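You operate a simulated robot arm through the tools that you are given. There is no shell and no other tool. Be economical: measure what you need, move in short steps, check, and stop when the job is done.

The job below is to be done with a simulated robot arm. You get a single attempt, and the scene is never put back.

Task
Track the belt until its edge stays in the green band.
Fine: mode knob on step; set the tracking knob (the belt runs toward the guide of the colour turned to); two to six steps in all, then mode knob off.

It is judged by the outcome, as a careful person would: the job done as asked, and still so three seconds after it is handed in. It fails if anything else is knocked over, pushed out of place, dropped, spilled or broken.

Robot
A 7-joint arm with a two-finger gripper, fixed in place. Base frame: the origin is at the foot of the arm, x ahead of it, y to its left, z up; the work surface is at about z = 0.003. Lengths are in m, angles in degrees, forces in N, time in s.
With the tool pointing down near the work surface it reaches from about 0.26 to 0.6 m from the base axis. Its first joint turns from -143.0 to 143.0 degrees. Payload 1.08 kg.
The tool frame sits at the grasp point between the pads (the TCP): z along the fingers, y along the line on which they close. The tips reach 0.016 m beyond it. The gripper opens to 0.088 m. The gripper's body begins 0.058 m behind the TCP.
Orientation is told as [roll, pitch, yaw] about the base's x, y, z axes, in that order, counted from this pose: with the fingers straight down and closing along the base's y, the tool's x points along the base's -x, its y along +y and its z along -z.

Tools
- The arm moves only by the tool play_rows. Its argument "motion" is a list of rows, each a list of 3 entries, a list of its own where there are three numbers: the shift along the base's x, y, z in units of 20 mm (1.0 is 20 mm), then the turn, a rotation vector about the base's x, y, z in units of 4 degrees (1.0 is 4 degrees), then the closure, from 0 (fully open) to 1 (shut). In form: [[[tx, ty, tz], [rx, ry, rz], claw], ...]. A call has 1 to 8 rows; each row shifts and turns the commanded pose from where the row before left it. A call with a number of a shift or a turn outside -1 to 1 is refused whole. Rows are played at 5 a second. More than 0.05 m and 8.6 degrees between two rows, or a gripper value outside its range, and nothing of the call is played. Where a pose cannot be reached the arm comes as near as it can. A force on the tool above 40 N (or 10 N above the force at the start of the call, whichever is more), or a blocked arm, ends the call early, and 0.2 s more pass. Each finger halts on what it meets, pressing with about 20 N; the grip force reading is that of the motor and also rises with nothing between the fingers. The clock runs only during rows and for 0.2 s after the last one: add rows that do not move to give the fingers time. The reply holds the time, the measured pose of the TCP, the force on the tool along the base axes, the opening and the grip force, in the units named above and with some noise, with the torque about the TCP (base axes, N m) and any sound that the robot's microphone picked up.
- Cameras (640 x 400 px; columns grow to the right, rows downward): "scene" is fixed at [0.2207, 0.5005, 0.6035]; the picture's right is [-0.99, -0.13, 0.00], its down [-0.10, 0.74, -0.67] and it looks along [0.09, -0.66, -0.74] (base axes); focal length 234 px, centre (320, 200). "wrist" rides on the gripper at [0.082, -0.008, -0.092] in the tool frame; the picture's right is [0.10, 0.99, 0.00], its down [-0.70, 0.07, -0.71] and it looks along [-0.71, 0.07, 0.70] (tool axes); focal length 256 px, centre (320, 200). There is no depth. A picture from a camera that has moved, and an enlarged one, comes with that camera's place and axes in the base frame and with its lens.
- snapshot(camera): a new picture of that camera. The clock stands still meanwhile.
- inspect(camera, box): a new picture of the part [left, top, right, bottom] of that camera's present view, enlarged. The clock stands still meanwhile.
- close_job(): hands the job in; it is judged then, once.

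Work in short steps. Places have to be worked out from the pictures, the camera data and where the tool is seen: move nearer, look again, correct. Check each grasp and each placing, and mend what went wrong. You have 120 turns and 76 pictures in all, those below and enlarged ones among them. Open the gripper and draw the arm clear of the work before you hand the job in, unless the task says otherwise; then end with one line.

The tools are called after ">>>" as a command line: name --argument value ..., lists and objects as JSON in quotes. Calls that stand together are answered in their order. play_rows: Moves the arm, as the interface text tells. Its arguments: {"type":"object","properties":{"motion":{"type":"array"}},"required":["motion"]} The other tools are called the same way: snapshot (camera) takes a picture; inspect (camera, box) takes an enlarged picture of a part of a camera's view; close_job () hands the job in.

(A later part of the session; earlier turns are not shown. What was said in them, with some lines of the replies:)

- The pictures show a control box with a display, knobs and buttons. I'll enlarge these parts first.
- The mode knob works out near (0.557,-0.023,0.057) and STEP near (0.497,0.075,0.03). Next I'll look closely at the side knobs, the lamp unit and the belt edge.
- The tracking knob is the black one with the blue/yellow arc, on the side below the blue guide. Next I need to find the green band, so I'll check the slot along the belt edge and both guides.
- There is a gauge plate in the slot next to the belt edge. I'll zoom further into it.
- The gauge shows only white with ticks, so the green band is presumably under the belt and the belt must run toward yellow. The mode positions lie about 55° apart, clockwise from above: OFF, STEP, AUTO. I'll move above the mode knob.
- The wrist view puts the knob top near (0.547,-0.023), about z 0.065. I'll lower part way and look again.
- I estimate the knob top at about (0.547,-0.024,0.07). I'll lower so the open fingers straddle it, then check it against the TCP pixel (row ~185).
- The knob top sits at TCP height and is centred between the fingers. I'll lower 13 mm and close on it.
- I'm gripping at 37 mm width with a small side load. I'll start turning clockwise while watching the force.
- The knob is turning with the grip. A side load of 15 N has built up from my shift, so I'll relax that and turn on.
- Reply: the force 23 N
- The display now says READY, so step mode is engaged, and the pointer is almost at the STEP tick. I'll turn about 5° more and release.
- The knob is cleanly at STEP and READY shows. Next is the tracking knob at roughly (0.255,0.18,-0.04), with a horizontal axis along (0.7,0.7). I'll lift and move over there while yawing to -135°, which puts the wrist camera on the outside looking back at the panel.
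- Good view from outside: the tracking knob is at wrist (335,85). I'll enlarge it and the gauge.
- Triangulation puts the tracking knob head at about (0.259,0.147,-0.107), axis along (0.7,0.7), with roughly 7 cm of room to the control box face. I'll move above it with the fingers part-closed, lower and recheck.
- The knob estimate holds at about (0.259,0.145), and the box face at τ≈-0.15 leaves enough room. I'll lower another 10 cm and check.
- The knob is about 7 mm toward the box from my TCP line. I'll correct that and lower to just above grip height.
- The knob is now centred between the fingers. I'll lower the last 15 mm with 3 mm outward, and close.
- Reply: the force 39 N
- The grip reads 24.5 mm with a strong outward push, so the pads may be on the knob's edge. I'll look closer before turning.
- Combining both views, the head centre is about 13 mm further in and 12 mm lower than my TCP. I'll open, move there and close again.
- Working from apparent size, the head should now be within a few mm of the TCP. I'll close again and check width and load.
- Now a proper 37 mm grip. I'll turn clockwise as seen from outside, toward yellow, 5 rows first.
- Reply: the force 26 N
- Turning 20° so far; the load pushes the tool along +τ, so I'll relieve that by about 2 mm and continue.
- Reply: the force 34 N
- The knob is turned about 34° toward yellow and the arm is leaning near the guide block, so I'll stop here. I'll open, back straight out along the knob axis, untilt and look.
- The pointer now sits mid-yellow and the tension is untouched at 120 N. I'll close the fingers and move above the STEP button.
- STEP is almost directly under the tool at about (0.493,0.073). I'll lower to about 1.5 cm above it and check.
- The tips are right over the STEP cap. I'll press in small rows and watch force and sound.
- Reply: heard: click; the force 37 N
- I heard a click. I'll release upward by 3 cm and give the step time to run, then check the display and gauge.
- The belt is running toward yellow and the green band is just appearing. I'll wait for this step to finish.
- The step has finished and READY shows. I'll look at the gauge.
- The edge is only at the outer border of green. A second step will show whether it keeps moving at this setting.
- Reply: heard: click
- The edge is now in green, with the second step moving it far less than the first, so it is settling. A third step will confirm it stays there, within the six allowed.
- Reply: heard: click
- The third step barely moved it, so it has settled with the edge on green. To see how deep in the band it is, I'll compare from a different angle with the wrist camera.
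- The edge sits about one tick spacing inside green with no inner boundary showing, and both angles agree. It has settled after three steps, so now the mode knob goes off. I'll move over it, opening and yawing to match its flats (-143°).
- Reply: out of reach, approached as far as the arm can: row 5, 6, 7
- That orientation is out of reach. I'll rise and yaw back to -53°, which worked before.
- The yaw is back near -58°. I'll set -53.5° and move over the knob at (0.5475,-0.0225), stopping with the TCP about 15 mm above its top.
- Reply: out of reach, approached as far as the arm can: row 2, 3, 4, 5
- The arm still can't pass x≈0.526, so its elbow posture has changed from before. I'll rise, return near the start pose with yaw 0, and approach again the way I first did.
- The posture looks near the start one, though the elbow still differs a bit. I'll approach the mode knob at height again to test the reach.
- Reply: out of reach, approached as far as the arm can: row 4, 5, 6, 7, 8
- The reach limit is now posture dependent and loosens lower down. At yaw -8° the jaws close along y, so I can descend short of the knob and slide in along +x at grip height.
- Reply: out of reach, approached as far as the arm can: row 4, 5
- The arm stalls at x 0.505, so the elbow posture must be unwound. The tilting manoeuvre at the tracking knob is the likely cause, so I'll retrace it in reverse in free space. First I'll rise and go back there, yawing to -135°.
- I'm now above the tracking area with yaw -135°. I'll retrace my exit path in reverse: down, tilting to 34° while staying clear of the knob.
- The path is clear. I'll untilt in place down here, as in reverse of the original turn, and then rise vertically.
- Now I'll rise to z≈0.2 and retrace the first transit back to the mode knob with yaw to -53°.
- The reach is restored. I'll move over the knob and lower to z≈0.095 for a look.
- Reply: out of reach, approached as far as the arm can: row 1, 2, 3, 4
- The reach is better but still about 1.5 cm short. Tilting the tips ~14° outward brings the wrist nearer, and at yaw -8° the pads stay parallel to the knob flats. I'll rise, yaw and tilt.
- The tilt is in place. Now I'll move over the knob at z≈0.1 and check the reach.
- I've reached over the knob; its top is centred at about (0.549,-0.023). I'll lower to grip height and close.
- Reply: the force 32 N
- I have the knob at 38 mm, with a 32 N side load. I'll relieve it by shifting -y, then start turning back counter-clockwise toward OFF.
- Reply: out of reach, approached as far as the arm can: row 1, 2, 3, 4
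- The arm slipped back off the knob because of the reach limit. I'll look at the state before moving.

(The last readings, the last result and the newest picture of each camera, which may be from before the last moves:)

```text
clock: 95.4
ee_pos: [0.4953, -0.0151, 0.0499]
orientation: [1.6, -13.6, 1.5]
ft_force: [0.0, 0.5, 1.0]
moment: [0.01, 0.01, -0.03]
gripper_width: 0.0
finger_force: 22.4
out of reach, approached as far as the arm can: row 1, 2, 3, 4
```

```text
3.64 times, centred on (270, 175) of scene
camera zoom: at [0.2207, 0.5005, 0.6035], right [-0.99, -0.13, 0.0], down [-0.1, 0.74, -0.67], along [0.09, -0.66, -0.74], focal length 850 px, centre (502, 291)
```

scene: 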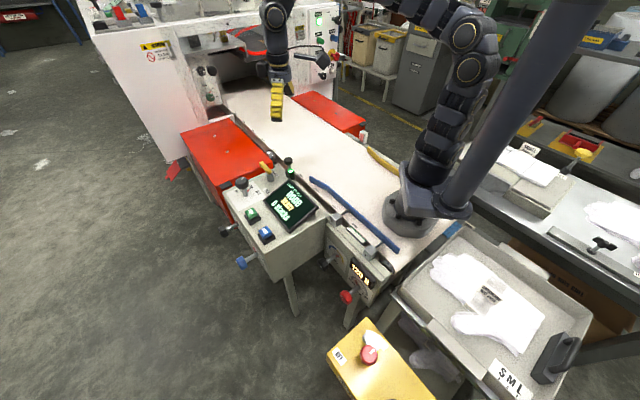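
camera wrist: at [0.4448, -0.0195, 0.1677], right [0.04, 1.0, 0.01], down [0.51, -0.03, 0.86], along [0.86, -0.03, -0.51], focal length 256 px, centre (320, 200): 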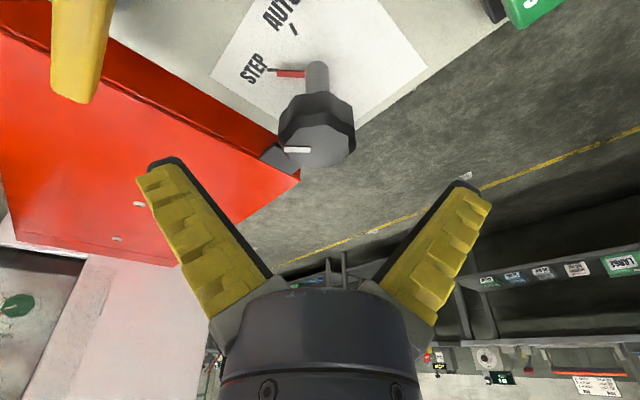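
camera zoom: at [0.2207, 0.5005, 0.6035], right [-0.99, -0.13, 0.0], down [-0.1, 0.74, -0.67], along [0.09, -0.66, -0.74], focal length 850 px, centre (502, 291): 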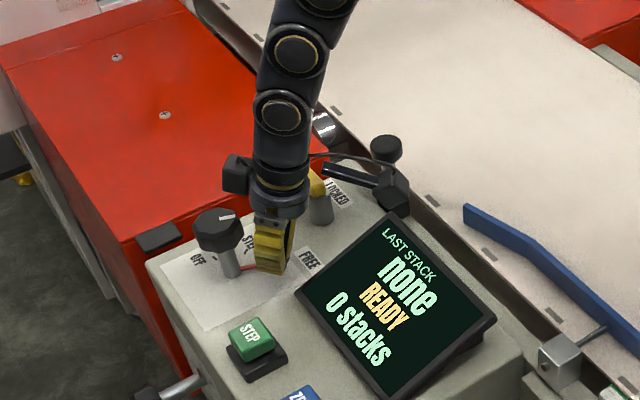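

The knob is still at READY/step, although the pointer moved slightly. I'll rise straight up and unwind the elbow posture more, with the same loop (tilt while descending, untilt, rise) in free space near the earlier spot.

>>> play_rows --motion '[[[0, 0, 1], [0, 0, 0], 1], [[0, 0, 1], [0, 0, 0], 1], [[0, 0, 1], [0, 0, 0], 1], [[0, 0, 1], [0, 1, 0], 1], [[0, 0, 1], [0, 1, 0], 1], [[0, 0, 1], [0, 1, 0], 1], [[0, 0, 1], [0, 0.45, 0], 1], [[0, 0.4, 0], [0, 0, -1], 1]]'

>>> play_rows --motion '[[[-0.4, 0.5, 0], [0, 0, -1], 0.5], [[-0.4, 0.5, 0], [0, 0, -1], 0.5], [[-0.4, 0.5, 0], [0, 0, -1], 0.5], [[-0.4, 0.5, 0], [0, 0, -1], 0.5], [[-0.4, 0.5, 0], [0, 0, -1], 0.5], [[-0.4, 0.5, 0], [0, 0, -1], 0.5], [[-0.4, 0.5, 0], [0, 0, -1], 0.5], [[-0.4, 0.5, 0], [0, 0, -1], 0.5]]'

>>> play_rows --motion '[[[-0.4, 0.4, 0], [0, 0, -1], 0.5], [[-0.4, 0.4, 0], [0, 0, -1], 0.5], [[-0.4, 0.4, 0], [0, 0, -1], 0.5], [[-0.4, 0.4, 0], [0, 0, -1], 0.5], [[-0.4, 0.4, 0], [0, 0, -1], 0.5], [[-0.4, 0.4, 0], [0, 0, -1], 0.5], [[-0.4, 0.4, 0], [0, 0, -1], 0.5], [[-0.4, 0.4, 0], [0, 0, -1], 0.5]]'

>>> play_rows --motion '[[[-0.4, 0.3, 0], [0, 0, -1], 0.5], [[-0.4, 0.3, 0], [0, 0, -1], 0.5], [[-0.4, 0.3, 0], [0, 0, -1], 0.5], [[-0.4, 0.3, 0], [0, 0, -1], 0.5], [[-0.4, 0.2, 0], [0, 0, -1], 0.5], [[-0.4, 0.2, 0], [0, 0, -1], 0.5], [[-0.2, 0.2, 0], [0, 0, -1], 0.5], [[0, 0, 0], [0, 0, -1], 0.5]]'

```text
clock: 97.2
ee_pos: [0.4396, -0.0136, 0.1609]
orientation: [2.7, -0.1, -1.3]
ft_force: [0.7, -0.6, -0.4]
moment: [-0.01, 0.02, -0.03]
gripper_width: 0.0001
finger_force: 22.0
out of reach, approached as far as the arm can: row 4, 5, 6, 7
```

```text
clock: 99.0
ee_pos: [0.3735, 0.0646, 0.1614]
orientation: [2.7, 0.0, -33.4]
ft_force: [0.2, -0.7, 0.5]
moment: [0.06, -0.01, 0.05]
gripper_width: 0.0489
finger_force: 3.6
```

```text
clock: 100.8
ee_pos: [0.311, 0.1265, 0.1603]
orientation: [2.8, -0.1, -65.4]
ft_force: [0.0, -0.1, -0.3]
moment: [0.03, 0.0, 0.0]
gripper_width: 0.0486
finger_force: 3.0
```

```text
clock: 102.6
ee_pos: [0.2586, 0.1644, 0.1609]
orientation: [2.7, -0.1, -97.3]
ft_force: [0.0, -0.8, -0.7]
moment: [-0.02, -0.01, -0.02]
gripper_width: 0.0486
finger_force: 3.2
```

Hitting the limit made the posture worse again, so I must avoid that. I'll continue to the free spot at yaw -135° and run the unwinding loop twice.

>>> play_rows --motion '[[[0.3, 0.2, 0.5], [0, 0, -1], 0.2], [[0.3, 0.2, 0.3], [0, 0, -1], 0.2], [[0.3, 0.2, 0], [0, 0, -1], 0.2], [[0.3, 0.2, 0], [0, 0, -1], 0.2], [[0.3, 0.1, 0], [0, 0, -1], 0.2], [[0.3, 0.1, 0], [0, 0, -1], 0.2], [[0.3, 0.1, 0], [0, 0, -1], 0.2], [[0.3, 0, 0], [0, 0, -1], 0.2]]'

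>>> play_rows --motion '[[[0, 0, 0], [-0.35, 0.35, -1], 0.2], [[0, 0, 0], [0, 0, -0.4], 0.2], [[0, 0, 0], [0, 0, 0], 0.2]]'

```text
clock: 104.4
ee_pos: [0.3062, 0.1864, 0.1784]
orientation: [2.7, 0.1, -129.3]
ft_force: [-0.4, -0.3, -0.2]
moment: [0.03, 0.0, -0.01]
gripper_width: 0.0734
finger_force: 2.2
```

```text
clock: 105.2
ee_pos: [0.3068, 0.1873, 0.1771]
orientation: [2.5, -2.1, -134.9]
ft_force: [-0.6, -0.2, 1.2]
moment: [-0.01, -0.03, 0.0]
gripper_width: 0.0736
finger_force: 2.0
```

I'll clean the small residual tilt, then do loop 1: descend 16 cm while tilting 34°, untilt, and rise.

>>> play_rows --motion '[[[0, 0, -1], [0.8, 0.1, 0], 0.2], [[0, 0, -1], [-0.7, -0.7, 0], 0.2], [[0, 0, -1], [-0.7, -0.7, 0], 0.2], [[0, 0, -1], [-0.7, -0.7, 0], 0.2], [[0, 0, -1], [-0.7, -0.7, 0], 0.2], [[0, 0, -1], [-0.7, -0.7, 0], 0.2], [[0, 0, -1], [-0.7, -0.7, 0], 0.2], [[0, 0, -1], [-0.7, -0.7, 0], 0.2]]'

>>> play_rows --motion '[[[0, 0, -1], [-0.7, -0.7, 0], 0.2], [[0, 0, -1], [-0.7, -0.7, 0], 0.2], [[0, 0, -1], [0, 0, 0], 0.2], [[0, 0, -1], [0, 0, 0], 0.2], [[0, 0, -1], [0, 0, 0], 0.2], [[0, 0, -1], [0, 0, 0], 0.2], [[0, 0, -0.3], [0, 0, 0], 0.2]]'

>>> play_rows --motion '[[[0, 0, 0], [0.7, 0.7, 0], 0.2], [[0, 0, 0], [0.7, 0.7, 0], 0.2], [[0, 0, 0], [0.7, 0.7, 0], 0.2], [[0, 0, 0], [0.7, 0.7, 0], 0.2], [[0, 0, 0], [0.7, 0.7, 0], 0.2], [[0, 0, 0], [0.7, 0.7, 0], 0.2], [[0, 0, 0], [0.7, 0.7, 0], 0.2], [[0, 0, 0], [0.7, 0.7, 0], 0.2]]'

>>> play_rows --motion '[[[0, 0, 0], [0.7, 0.7, 0], 0.2], [[0, 0, 1], [0, 0, 0], 0.2], [[0, 0, 1], [0, 0, 0], 0.2], [[0, 0, 1], [0, 0, 0], 0.2], [[0, 0, 1], [0, 0, 0], 0.2], [[0, 0, 1], [0, 0, 0], 0.2], [[0, 0, 1], [0, 0, 0], 0.2], [[0, 0, 1], [0, 0, 0], 0.2]]'

```text
clock: 107.0
ee_pos: [0.3076, 0.1866, 0.0158]
orientation: [27.8, -0.2, -135.0]
ft_force: [0.3, -0.7, -0.1]
moment: [0.0, -0.01, 0.01]
gripper_width: 0.0734
finger_force: 2.1
```

```text
clock: 108.6
ee_pos: [0.3068, 0.1877, -0.1081]
orientation: [35.6, -0.1, -135.0]
ft_force: [0.1, 0.3, -0.4]
moment: [0.01, -0.03, -0.04]
gripper_width: 0.0738
finger_force: 1.9
```

```text
clock: 110.4
ee_pos: [0.3048, 0.1876, -0.1095]
orientation: [3.8, -0.1, -134.9]
ft_force: [-0.3, 0.7, -0.4]
moment: [0.0, 0.02, 0.02]
gripper_width: 0.0734
finger_force: 1.7
```

```text
clock: 112.2
ee_pos: [0.3067, 0.1872, 0.0308]
orientation: [0.0, -0.2, -134.9]
ft_force: [-0.5, 0.5, -0.1]
moment: [-0.04, -0.02, -0.02]
gripper_width: 0.0737
finger_force: 1.9
```

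Now loop 2, the same again.

>>> play_rows --motion '[[[0, 0, 1], [0, 0, 0], 0.2], [[0, 0, 1], [0, 0, 0], 0.2], [[0, 0, 1], [0, 0, 0], 0.2], [[0, 0, 1], [0, 0, 0], 0.2], [[0, 0, 1], [0, 0, 0], 0.2], [[0, 0, 1], [0, 0, 0], 0.2], [[0, 0, -1], [-0.7, -0.7, 0], 0.2], [[0, 0, -1], [-0.7, -0.7, 0], 0.2]]'

>>> play_rows --motion '[[[0, 0, -1], [-0.7, -0.7, 0], 0.2], [[0, 0, -1], [-0.7, -0.7, 0], 0.2], [[0, 0, -1], [-0.7, -0.7, 0], 0.2], [[0, 0, -1], [-0.7, -0.7, 0], 0.2], [[0, 0, -1], [-0.7, -0.7, 0], 0.2], [[0, 0, -1], [-0.7, -0.7, 0], 0.2], [[0, 0, -1], [-0.7, -0.7, 0], 0.2], [[0, 0, -1], [0, 0, 0], 0.2]]'

>>> play_rows --motion '[[[0, 0, -1], [0, 0, 0], 0.2], [[0, 0, -1], [0, 0, 0], 0.2], [[0, 0, -1], [0, 0, 0], 0.2], [[0, 0, 0], [0.7, 0.7, 0], 0.2], [[0, 0, 0], [0.7, 0.7, 0], 0.2], [[0, 0, 0], [0.7, 0.7, 0], 0.2], [[0, 0, 0], [0.7, 0.7, 0], 0.2], [[0, 0, 0], [0.7, 0.7, 0], 0.2]]'

>>> play_rows --motion '[[[0, 0, 0], [0.7, 0.7, 0], 0.2], [[0, 0, 0], [0.7, 0.7, 0], 0.2], [[0, 0, 0], [0.7, 0.7, 0], 0.2], [[0, 0, 0], [0.7, 0.7, 0], 0.2], [[0, 0, 1], [0, 0, 0], 0.2], [[0, 0, 1], [0, 0, 0], 0.2], [[0, 0, 1], [0, 0, 0], 0.2], [[0, 0, 1], [0, 0, 0], 0.2]]'

>>> play_rows --motion '[[[0, 0, 1], [0, 0, 0], 0.2], [[0, 0, 1], [0, 0, 0], 0.2], [[0, 0, 1], [0, 0, 0], 0.2], [[0, 0, 1], [0, 0, 0], 0.2], [[0, 0, 1], [0, 0, 0], 0.2], [[0, 0, 1], [0, 0, 0], 0.2], [[0, 0, 1], [0, 0, 0], 0.2], [[0, 0, 1], [0, 0, 0], 0.2]]'

>>> snapshot --camera "scene"

```text
clock: 114.0
ee_pos: [0.3062, 0.1857, 0.1119]
orientation: [8.0, 0.0, -134.9]
ft_force: [0.0, 1.2, 0.0]
moment: [-0.04, 0.02, -0.02]
gripper_width: 0.0732
finger_force: 2.4
```

```text
clock: 115.8
ee_pos: [0.3047, 0.1891, -0.0486]
orientation: [35.8, 0.1, -135.0]
ft_force: [-0.4, 0.1, 1.0]
moment: [0.01, 0.02, 0.0]
gripper_width: 0.0731
finger_force: 2.2
```

```text
clock: 117.6
ee_pos: [0.3056, 0.1854, -0.1097]
orientation: [15.9, -0.1, -134.9]
ft_force: [-0.3, -0.6, 0.7]
moment: [0.0, 0.02, -0.01]
gripper_width: 0.0736
finger_force: 2.0
```

```text
clock: 119.4
ee_pos: [0.306, 0.1869, -0.0294]
orientation: [0.0, 0.0, -134.9]
ft_force: [-0.2, 0.6, 0.0]
moment: [0.0, -0.01, 0.0]
gripper_width: 0.0734
finger_force: 2.1
```

```text
clock: 121.2
ee_pos: [0.3055, 0.1881, 0.1309]
orientation: [0.1, -0.1, -134.8]
ft_force: [0.6, 0.9, -0.2]
moment: [-0.02, 0.0, -0.03]
gripper_width: 0.0733
finger_force: 1.5
```

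```text
6 pictures are left
```

scene: 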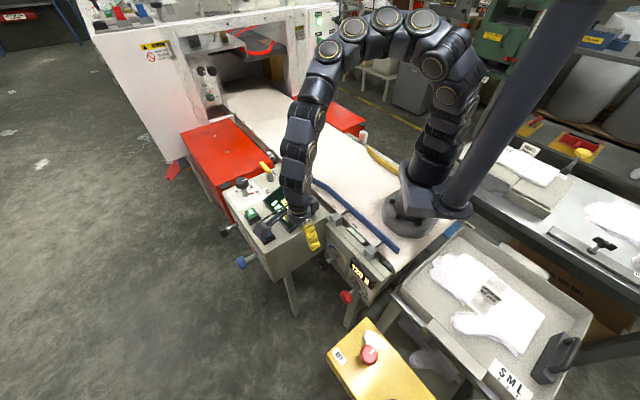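

The posture is still not clearly restored, so I'll rely on more tilt (20°) applied well inside the reach before approaching. Transit at z≈0.19, yawing back to -8°.

>>> play_rows --motion '[[[0.2, -0.2, 1], [0, 0, 1], 0], [[0.2, -0.3, 1], [0, 0, 1], 0], [[0.2, -0.3, 1], [0, 0, 1], 0], [[0.2, -0.3, 0], [0, 0, 1], 0], [[0.2, -0.3, 0], [0, 0, 1], 0], [[0.2, -0.3, 0], [0, 0, 1], 0], [[0.2, -0.3, 0], [0, 0, 1], 0], [[0.2, -0.3, 0], [0, 0, 1], 0]]'

>>> play_rows --motion '[[[0.2, -0.3, 0], [0, 0, 1], 0], [[0.2, -0.3, 0], [0, 0, 1], 0], [[0.2, -0.3, 0], [0, 0, 1], 0], [[0.2, -0.3, 0], [0, 0, 1], 0], [[0.2, -0.3, 0], [0, 0, 1], 0], [[0.2, -0.3, 0], [0, 0, 1], 0], [[0.2, -0.3, 0], [0, 0, 1], 0], [[0.2, -0.3, 0], [0, 0, 1], 0]]'

>>> play_rows --motion '[[[0.3, -0.35, 0], [0, 0, 1], 0], [[0.3, -0.35, 0], [0, 0, 1], 0], [[0.3, -0.35, 0], [0, 0, 1], 0], [[0.3, -0.35, 0], [0, 0, 1], 0], [[0.3, -0.35, 0], [0, 0, 1], 0], [[0.3, -0.35, 0], [0, 0, 1], 0], [[0.3, -0.35, 0], [0, 0, 1], 0], [[0.3, -0.35, 0], [0, 0, 1], 0]]'

>>> play_rows --motion '[[[0.3, -0.35, 0], [0, 0, 1], 0], [[0.3, -0.35, 0], [0, 0, 1], 0], [[0.3, -0.35, 0], [0, 0, 1], 0], [[0.3, -0.35, 0], [0, 0, 1], 0], [[0.2, -0.35, 0], [0, 0, 1], 0], [[0, -0.2, 0], [0, 0, 1], 0], [[0, -0.1, 0], [0, 0, 1], 0], [[0, 0, 0], [0, 0, 0.6], 0]]'

```text
clock: 123.0
ee_pos: [0.3397, 0.1407, 0.1902]
orientation: [0.1, -0.1, -102.8]
ft_force: [0.5, 0.0, -0.1]
moment: [0.01, -0.01, -0.02]
gripper_width: 0.0881
finger_force: 0.1
```

```text
clock: 124.8
ee_pos: [0.3696, 0.0935, 0.1916]
orientation: [0.1, -0.1, -70.9]
ft_force: [-0.6, 0.5, -0.6]
moment: [0.03, 0.0, 0.02]
gripper_width: 0.088
finger_force: 0.1
```

```text
clock: 126.6
ee_pos: [0.4178, 0.0373, 0.1903]
orientation: [0.0, 0.1, -38.8]
ft_force: [0.2, 0.3, -0.7]
moment: [0.0, -0.01, 0.01]
gripper_width: 0.0881
finger_force: 0.1
```

```text
clock: 128.4
ee_pos: [0.4458, -0.0048, 0.1912]
orientation: [0.1, -0.1, -8.4]
ft_force: [0.3, 0.1, 0.3]
moment: [-0.02, 0.02, 0.02]
gripper_width: 0.0877
finger_force: 0.0
```

No limits were hit. Now I'll apply the 20° tilt, then move over the knob at z≈0.1.

>>> play_rows --motion '[[[0, 0, 0], [-0.14, -0.99, 0], 0], [[0, 0, 0], [-0.14, -0.99, 0], 0], [[0, 0, 0], [-0.14, -0.99, 0], 0], [[0, 0, 0], [-0.14, -0.99, 0], 0], [[0, 0, 0], [-0.14, -0.99, 0], 0], [[0.5, -0.1, -0.5], [0, 0, 0], 0], [[0.7, -0.1, -0.7], [0, 0, 0], 0], [[0.7, -0.1, -0.7], [0, 0, 0], 0]]'

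>>> play_rows --motion '[[[0.7, -0.1, -0.7], [0, 0, 0], 0], [[0.8, -0.2, -0.7], [0, 0, 0], 0], [[0.8, -0.2, -0.6], [0, 0, 0], 0], [[0.8, -0.1, -0.5], [0, 0, 0], 0], [[0, 0, 0], [0, 0, 0], 0]]'

>>> snapshot --camera "wrist"

```text
clock: 130.2
ee_pos: [0.4848, -0.0105, 0.1519]
orientation: [0.1, -19.9, -8.5]
ft_force: [0.0, 0.3, -0.4]
moment: [0.01, -0.01, 0.01]
gripper_width: 0.0881
finger_force: 0.2
```

```text
clock: 131.4
ee_pos: [0.5468, -0.0213, 0.1023]
orientation: [0.1, -20.0, -8.6]
ft_force: [0.4, 0.0, 0.3]
moment: [0.03, -0.04, -0.01]
gripper_width: 0.0878
finger_force: 0.1
```

```text
5 pictures are left
camera wrist: at [0.4375, -0.0142, 0.1588], right [0.05, 1.0, -0.03], down [0.42, 0.01, 0.91], along [0.91, -0.06, -0.42], focal length 256 px, centre (320, 200)
```

wrist: 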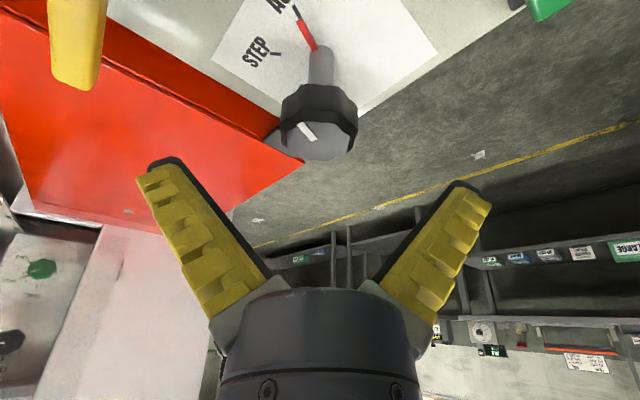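

The slip turned the pointer close to AUTO. I need to see what the display and gauge say.

>>> inspect --camera "scene" --box '[262, 180, 378, 250]'

```text
5.52 times, centred on (320, 215) of scene
camera zoom: at [0.2207, 0.5005, 0.6035], right [-0.99, -0.13, 0.0], down [-0.1, 0.74, -0.67], along [0.09, -0.66, -0.74], focal length 1290 px, centre (320, 117)
```

zoom: 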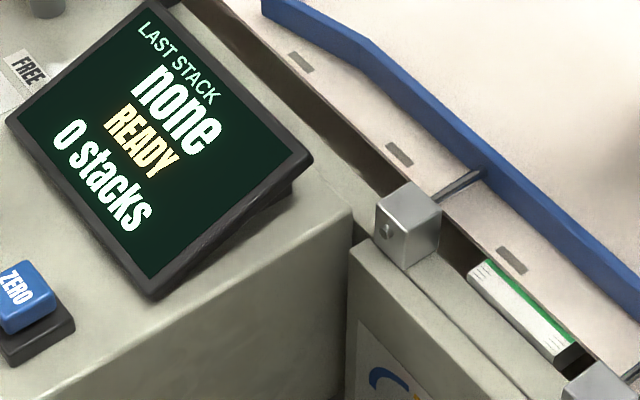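

The machine is idle at READY and the edge is still in green, so no harm done. I'll lower onto the knob, with y a touch lower to balance the grip, and close.

>>> play_rows --motion '[[[0, -0.12, -1], [0, 0, 0], 0], [[0, 0, -0.9], [0, 0, 0], 0], [[0, 0, 0], [0, 0, 0], 0.4], [[0, 0, 0], [0, 0, 0], 1], [[0, 0, 0], [0, 0, 0], 1], [[0, 0, 0], [0, 0, 0], 1]]'

```text
clock: 132.8
ee_pos: [0.5465, -0.0227, 0.0661]
orientation: [0.2, -20.1, -8.5]
ft_force: [-1.2, 7.9, 2.6]
moment: [-0.05, 0.02, 0.0]
gripper_width: 0.0376
finger_force: 22.2
```

The grip is good, 37.6 mm with low load. I'll turn counter-clockwise in short bursts, checking the reach.

>>> play_rows --motion '[[[0, 0, 0], [0, 0, 1], 1], [[0, 0, 0], [0, 0, 1], 1], [[0, 0, 0], [0, 0, 1], 1]]'

>>> play_rows --motion '[[[0, 0, 0], [0, 0, 1], 1], [[0, 0, 0], [0, 0, 1], 1], [[0, 0, 0], [0, 0, 1], 1]]'

```text
clock: 133.6
ee_pos: [0.5066, -0.0398, 0.0473]
orientation: [0.2, -20.0, 3.5]
ft_force: [-0.9, 0.4, -0.2]
moment: [0.02, 0.01, -0.02]
gripper_width: 0.0002
finger_force: 22.1
out of reach, approached as far as the arm can: row 2, 3
```

```text
clock: 134.4
ee_pos: [0.482, -0.0476, 0.0293]
orientation: [0.3, -20.0, 11.4]
ft_force: [0.7, -0.6, 0.3]
moment: [0.01, -0.04, 0.02]
gripper_width: 0.0
finger_force: 21.9
out of reach, approached as far as the arm can: row 1, 3
```

Positive yaw is what hits the limit now, while the posture favours negative yaw, so I'll grip around -143° and turn toward -90°. First I'll rise, untilt and yaw negative, staying well inside the reach.

>>> play_rows --motion '[[[0, 0, 1], [0, 0, 0], 1], [[0, 0, 1], [0, 0, 0], 1], [[-0.2, 0, 1], [0, 0, -1], 1], [[-0.3, 0, 1], [0, 0, -1], 1], [[-0.3, 0.2, 1], [0, 0, -1], 1], [[-0.3, 0.2, 1], [0, 0, -1], 1], [[-0.3, 0.2, 1], [0, 0, -1], 1], [[-0.3, 0.2, 0.5], [0, 0, -1], 1]]'

>>> play_rows --motion '[[[-0.2, 0.2, 0], [0.2, 0.98, 0], 1], [[-0.2, 0.2, 0], [0.2, 0.98, 0], 1], [[-0.2, 0.2, 0], [0.2, 0.98, 0], 1], [[-0.2, 0.2, 0], [0.2, 0.98, 0], 1], [[-0.2, 0.2, 0], [0.2, 0.98, 0], 1], [[0, 0.2, 0], [0, 0, -1], 0.5], [[0, 0.2, 0], [0, 0, -1], 0.5], [[0, 0.2, 0], [0, 0, -1], 0.5]]'

```text
clock: 136.2
ee_pos: [0.4516, -0.0305, 0.1815]
orientation: [0.2, -20.0, -12.6]
ft_force: [-0.3, -0.7, 1.1]
moment: [0.02, -0.01, 0.0]
gripper_width: 0.0
finger_force: 21.9
```

```text
clock: 138.0
ee_pos: [0.4311, 0.0028, 0.1811]
orientation: [-0.1, 0.1, -24.5]
ft_force: [-0.5, 0.7, 0.2]
moment: [0.0, 0.01, -0.01]
gripper_width: 0.0487
finger_force: 3.3
```

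Untilted cleanly. I'll continue yawing negative to -143° while staying inside the reach.

>>> play_rows --motion '[[[0, 0, 0], [0, 0, -1], 0.5], [[0, 0, 0], [0, 0, -1], 0.5], [[0, 0, 0], [0, 0, -1], 0.5], [[0, 0, 0], [0, 0, -1], 0.5], [[0, 0, 0], [0, 0, -1], 0.5], [[0, 0, 0], [0, 0, -1], 0.5], [[0, 0, 0], [0, 0, -1], 0.5], [[0, 0, 0], [0, 0, -1], 0.5]]'

>>> play_rows --motion '[[[0, 0, 0], [0, 0, -1], 0.5], [[0, 0, 0], [0, 0, -1], 0.5], [[0, 0, 0], [0, 0, -1], 0.5], [[0, 0, 0], [0, 0, -1], 0.5], [[0, 0, 0], [0, 0, -1], 0.5], [[0, 0, 0], [0, 0, -1], 0.5], [[0, 0, 0], [0, 0, -1], 0.5], [[0, 0, 0], [0, 0, -1], 0.5]]'

>>> play_rows --motion '[[[0, 0, 0], [0, 0, -1], 0.5], [[0, 0, 0], [0, 0, -1], 0.5], [[0.3, -0.1, 0], [0, 0, -1], 0.5], [[0.3, -0.1, 0], [0, 0, -1], 0.5], [[0.3, -0.1, 0], [0, 0, -1], 0.5], [[0.3, -0.1, 0], [0, 0, -1], 0], [[0.3, -0.1, 0], [0, 0, 0], 0], [[0.3, -0.1, 0], [0, 0, 0], 0]]'

>>> play_rows --motion '[[[0.4, -0.1, -0.2], [0, 0, 0], 0], [[0.5, -0.1, -0.4], [0, 0, 0], 0], [[0.5, -0.1, -0.5], [0, 0, 0], 0], [[0.5, -0.1, -0.5], [0, 0, 0], 0], [[0.5, -0.1, -0.5], [0, 0, 0], 0]]'

```text
clock: 139.8
ee_pos: [0.4304, 0.0016, 0.1801]
orientation: [0.0, -0.1, -56.6]
ft_force: [-0.1, -0.5, 0.0]
moment: [0.03, 0.02, 0.02]
gripper_width: 0.0488
finger_force: 3.6
```

```text
clock: 141.6
ee_pos: [0.4302, 0.0022, 0.1809]
orientation: [-0.2, -0.1, -88.5]
ft_force: [-0.6, -0.9, 0.1]
moment: [-0.03, -0.01, -0.02]
gripper_width: 0.0484
finger_force: 3.2
```

```text
clock: 143.4
ee_pos: [0.4683, -0.0102, 0.1804]
orientation: [-0.2, 0.1, -112.6]
ft_force: [-0.3, -0.9, 0.1]
moment: [-0.02, 0.03, -0.04]
gripper_width: 0.088
finger_force: 0.0
```

```text
clock: 144.6
ee_pos: [0.5149, -0.0193, 0.1388]
orientation: [-0.1, 0.0, -112.5]
ft_force: [0.4, -0.5, -0.6]
moment: [0.01, -0.01, 0.02]
gripper_width: 0.0876
finger_force: 0.0
```

Fine so far at yaw -112°. I'll advance carefully toward x 0.547.

>>> play_rows --motion '[[[0.4, 0, -0.4], [0, 0, 0], 0], [[0.4, 0, -0.4], [0, 0, 0], 0]]'

>>> play_rows --motion '[[[0.4, -0.07, -0.4], [0, 0, 0], 0], [[0.4, -0.07, -0.4], [0, 0, 0], 0]]'

```text
clock: 145.2
ee_pos: [0.5319, -0.0211, 0.1237]
orientation: [-0.1, 0.0, -112.5]
ft_force: [-0.1, -0.8, 0.6]
moment: [0.0, 0.0, 0.0]
gripper_width: 0.0881
finger_force: 0.0
```

```text
clock: 145.8
ee_pos: [0.5307, -0.0201, 0.1245]
orientation: [0.0, 0.1, -112.5]
ft_force: [0.4, -0.5, 0.6]
moment: [-0.01, -0.03, 0.05]
gripper_width: 0.088
finger_force: 0.1
out of reach, approached as far as the arm can: row 1, 2
```

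The radial limit is about 0.53 at these yaws with the tool vertical. So I'll turn the knob in short bites between yaw -60° and -12°, tilted 22° about the closing axis, which keeps the pads parallel to the knob and gains reach. I'll back off, yaw and tilt first.

>>> play_rows --motion '[[[-0.8, 0.2, 0.5], [0, 0, 1], 0], [[-0.8, 0.2, 0.5], [0, 0, 1], 0], [[0, 0, 0], [0, 0, 1], 0], [[0, 0, 0], [0, 0, 1], 0], [[0, 0, 0], [0, 0, 1], 0], [[0, 0, 0], [0, 0, 1], 0], [[0, 0, 0], [0, 0, 1], 0], [[0, 0, 0], [0, 0, 1], 0]]'

>>> play_rows --motion '[[[0, 0, 0], [0, 0, 1], 0], [[0, 0, 0], [0, 0, 1], 0], [[0, 0, 0], [0, 0, 1], 0], [[0, 0, 0], [0, 0, 1], 0], [[0, 0, 0], [0, 0, 1], 0], [[0, 0, 0], [-0.87, -0.5, 0], 0], [[0, 0, 0], [-0.87, -0.5, 0], 0], [[0, 0, 0], [-0.87, -0.5, 0], 0]]'

>>> play_rows --motion '[[[0, 0, 0], [-0.87, -0.5, 0], 0], [[0, 0, 0], [-0.87, -0.5, 0], 0], [[0, 0, 0], [-0.44, -0.25, 0], 0], [[0, 0, 0], [0, 0, 0], 0]]'

```text
clock: 147.6
ee_pos: [0.4985, -0.0133, 0.1445]
orientation: [-0.1, 0.0, -80.6]
ft_force: [-1.2, 0.1, 0.4]
moment: [-0.02, -0.02, 0.02]
gripper_width: 0.0878
finger_force: 0.2
```

```text
clock: 149.4
ee_pos: [0.499, -0.0129, 0.144]
orientation: [-0.1, -12.1, -60.4]
ft_force: [0.0, 0.0, 0.1]
moment: [0.02, -0.01, -0.02]
gripper_width: 0.088
finger_force: 0.0
```

```text
clock: 150.4
ee_pos: [0.4983, -0.0135, 0.1415]
orientation: [0.0, -22.2, -60.4]
ft_force: [0.4, -0.1, 0.6]
moment: [0.0, -0.02, 0.0]
gripper_width: 0.0878
finger_force: 0.1
```

The tilt is as intended. I'll move over the knob at z≈0.1 and then lower to grip height if reach allows.

>>> play_rows --motion '[[[0.6, -0.1, -0.5], [0, 0, 0], 0], [[0.6, -0.1, -0.5], [0, 0, 0], 0], [[0.6, -0.1, -0.5], [0, 0, 0], 0], [[0.65, -0.13, -0.5], [0, 0, 0], 0], [[0, 0, 0], [0, 0, 0], 0]]'

>>> snapshot --camera "wrist"

```text
clock: 151.6
ee_pos: [0.5462, -0.0219, 0.1044]
orientation: [0.1, -22.0, -60.6]
ft_force: [0.8, 0.1, 0.7]
moment: [-0.01, 0.0, -0.01]
gripper_width: 0.0878
finger_force: 0.0
```

```text
3 pictures are left
camera wrist: at [0.4843, 0.0705, 0.157], right [0.82, 0.57, -0.04], down [0.25, -0.3, 0.92], along [0.52, -0.76, -0.39], focal length 256 px, centre (320, 200)
```

wrist: 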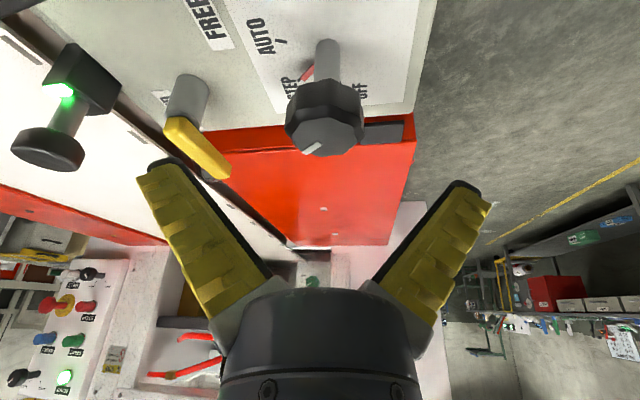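

The pointer is back near STEP, so about +50° remains. The knob lies straight under the TCP. I'll lower, close, and make a small test turn.

>>> play_rows --motion '[[[0, 0, -1], [0, 0, 0], 0], [[0, 0, -0.95], [0, 0, 0], 0], [[0, 0, 0], [0, 0, 0], 0.4], [[0, 0, 0], [0, 0, 0], 1], [[0, 0, 0], [0, 0, 0], 1], [[0, 0, 0], [0, 0, 0], 1]]'

>>> play_rows --motion '[[[0, 0, 0], [0, 0, 1], 1], [[0, 0, 0], [0, 0, 1], 1]]'

```text
clock: 153.0
ee_pos: [0.5472, -0.0214, 0.0657]
orientation: [0.4, -22.3, -60.4]
ft_force: [32.4, 14.0, -10.7]
moment: [-0.32, 0.17, 0.03]
gripper_width: 0.0374
finger_force: 22.1
```

```text
clock: 153.6
ee_pos: [0.5483, -0.0224, 0.065]
orientation: [0.2, -22.1, -52.5]
ft_force: [23.6, 17.6, -1.9]
moment: [0.09, 0.12, 0.02]
gripper_width: 0.0374
finger_force: 21.7
```

The knob is turning with the grip. I'll continue in short bursts.

>>> play_rows --motion '[[[0.03, 0.05, 0], [0, 0, 1], 1], [[0, 0, 0], [0, 0, 1], 1], [[0, 0, 0], [0, 0, 1], 1]]'

>>> play_rows --motion '[[[0, 0, 0], [0, 0, 1], 1], [[0, 0, 0], [0, 0, 1], 1]]'

```text
clock: 154.4
ee_pos: [0.5478, -0.0216, 0.0651]
orientation: [0.0, -22.2, -40.5]
ft_force: [16.7, 1.9, 8.7]
moment: [0.06, -0.2, -0.02]
gripper_width: 0.0376
finger_force: 22.2
```

```text
clock: 155.0
ee_pos: [0.5467, -0.022, 0.0646]
orientation: [-0.2, -21.9, -32.5]
ft_force: [-2.1, -2.0, 13.2]
moment: [-0.08, -0.01, -0.04]
gripper_width: 0.0378
finger_force: 22.2
```

28° are done with a low load. Two more rows, then I'll release and take a second bite to stay away from the limit.

>>> play_rows --motion '[[[0, 0, 0], [0, 0, 1], 1], [[0, 0, 0], [0, 0, 1], 1]]'

>>> play_rows --motion '[[[0, 0, 0], [0, 0, 0], 0.4], [[0, 0, 0], [0, 0, 0], 0], [[0, 0, 0], [0, 0, 0], 0], [[0, 0, 0], [0, 0, -1], 0], [[0, 0, 0], [0, 0, -1], 0], [[0, 0, 0], [0, 0, -1], 0], [[0, 0, 0], [0, 0, -1], 0], [[0, 0, 0], [0, 0, -1], 0]]'

>>> play_rows --motion '[[[0, 0, 0], [0, 0, -1], 0], [[0, 0, 0], [0, 0, -1], 0], [[0, 0, 0], [0, 0, -1], 0], [[0, 0, 0], [0, 0, -1], 0], [[0, 0, 0], [0, 0, 0], 0.4], [[0, 0, 0], [0, 0, 0], 1], [[0, 0, 0], [0, 0, 0], 1], [[0, 0, 0], [0, 0, 0], 1]]'

```text
clock: 155.6
ee_pos: [0.5459, -0.0218, 0.0629]
orientation: [-0.1, -21.8, -24.5]
ft_force: [-13.3, -8.9, 11.1]
moment: [-0.19, 0.05, -0.04]
gripper_width: 0.0379
finger_force: 22.0
```

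```text
clock: 157.4
ee_pos: [0.5498, -0.0199, 0.0656]
orientation: [0.2, -22.3, -44.6]
ft_force: [-0.3, -0.2, -0.1]
moment: [0.03, 0.01, 0.04]
gripper_width: 0.088
finger_force: 0.1
```

```text
clock: 159.2
ee_pos: [0.5484, -0.0204, 0.0636]
orientation: [-0.1, -22.1, -60.4]
ft_force: [-14.1, -0.6, 7.9]
moment: [-0.1, 0.06, -0.03]
gripper_width: 0.0374
finger_force: 22.3
```

Second grip taken after 36° of turn. I'll turn 12° more and check the display and pointer.

>>> play_rows --motion '[[[0, 0, 0], [0, 0, 1], 1], [[0, 0, 0], [0, 0, 1], 1], [[0, 0, 0], [0, 0, 1], 1]]'

>>> inspect --camera "scene" --box '[225, 150, 325, 225]'

```text
clock: 160.0
ee_pos: [0.5486, -0.0218, 0.0634]
orientation: [-0.2, -22.0, -48.4]
ft_force: [-20.3, -11.0, 5.3]
moment: [0.16, 0.38, -0.02]
gripper_width: 0.0386
finger_force: 22.1
```

```text
5.33 times, centred on (275, 188) of scene
camera zoom: at [0.2207, 0.5005, 0.6035], right [-0.99, -0.13, 0.0], down [-0.1, 0.74, -0.67], along [0.09, -0.66, -0.74], focal length 1247 px, centre (560, 267)
```

zoom: 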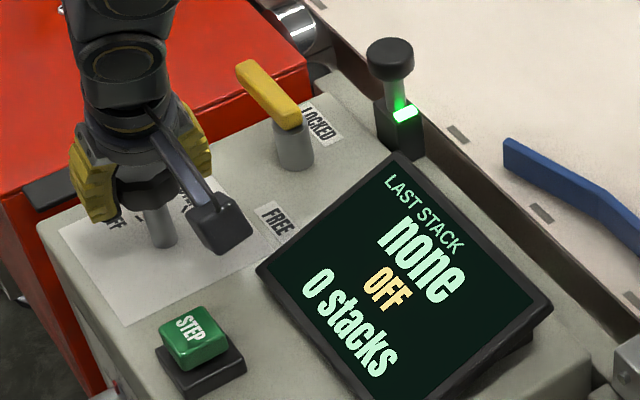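

The display reads OFF. I'll turn 4° more for margin, release, and rise clear.

>>> play_rows --motion '[[[-0.03, -0.02, 0], [0, 0, 1], 1], [[0, 0, 0], [0, 0, 0], 0.4], [[0, 0, 0], [0, 0, 0], 0], [[0, 0, 0], [0, 0, 0], 0], [[0, 0, 0.7], [0, 0, 0], 0], [[0, 0, 1], [0, 0, 0], 0], [[0, 0, 1], [0, 0, 0], 0], [[-0.5, 0, 1], [0, 0, 0], 0]]'

>>> play_rows --motion '[[[-0.8, 0, 1], [0, 0, 0], 0], [[-0.8, 0, 1], [0, 0, 0], 0], [[-0.8, 0, 1], [0, 0, 0], 0], [[-0.8, 0, 1], [0, 0, 0], 0], [[-0.8, 0, 1], [0, 0, 0], 0], [[-0.8, 0, 1], [0, 0, 0], 0], [[0, 0, 0], [0, 0, 0], 0]]'

>>> inspect --camera "scene" --box '[225, 155, 385, 255]'

```text
clock: 161.8
ee_pos: [0.5371, -0.021, 0.1393]
orientation: [0.0, -22.2, -44.5]
ft_force: [0.3, -0.2, 0.5]
moment: [-0.01, 0.0, 0.0]
gripper_width: 0.088
finger_force: 0.0
```

```text
clock: 163.4
ee_pos: [0.4423, -0.0204, 0.2568]
orientation: [-0.1, -22.1, -44.5]
ft_force: [0.0, 0.0, 0.1]
moment: [-0.01, -0.02, -0.01]
gripper_width: 0.0877
finger_force: 0.0
```

```text
4.00 times, centred on (305, 205) of scene
camera zoom: at [0.2207, 0.5005, 0.6035], right [-0.99, -0.13, 0.0], down [-0.1, 0.74, -0.67], along [0.09, -0.66, -0.74], focal length 935 px, centre (380, 180)
```

zoom: 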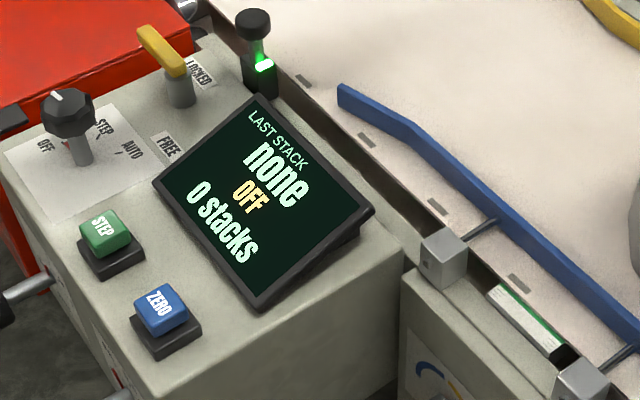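

The display shows OFF with the knob back at its original mark, the belt edge is in green after three steps, nothing else has moved, and the gripper is open and clear. I'm handing in.

>>> close_job

```text
The job is handed in.
```

The job is handed in: the belt edge settled in the green band after three steps, with the tracking knob turned about 34° toward yellow and the mode knob back on off. While I was turning it off, the arm slipped twice and once pulled the mode knob near AUTO; the display stayed at READY and the edge was still in green afterwards.
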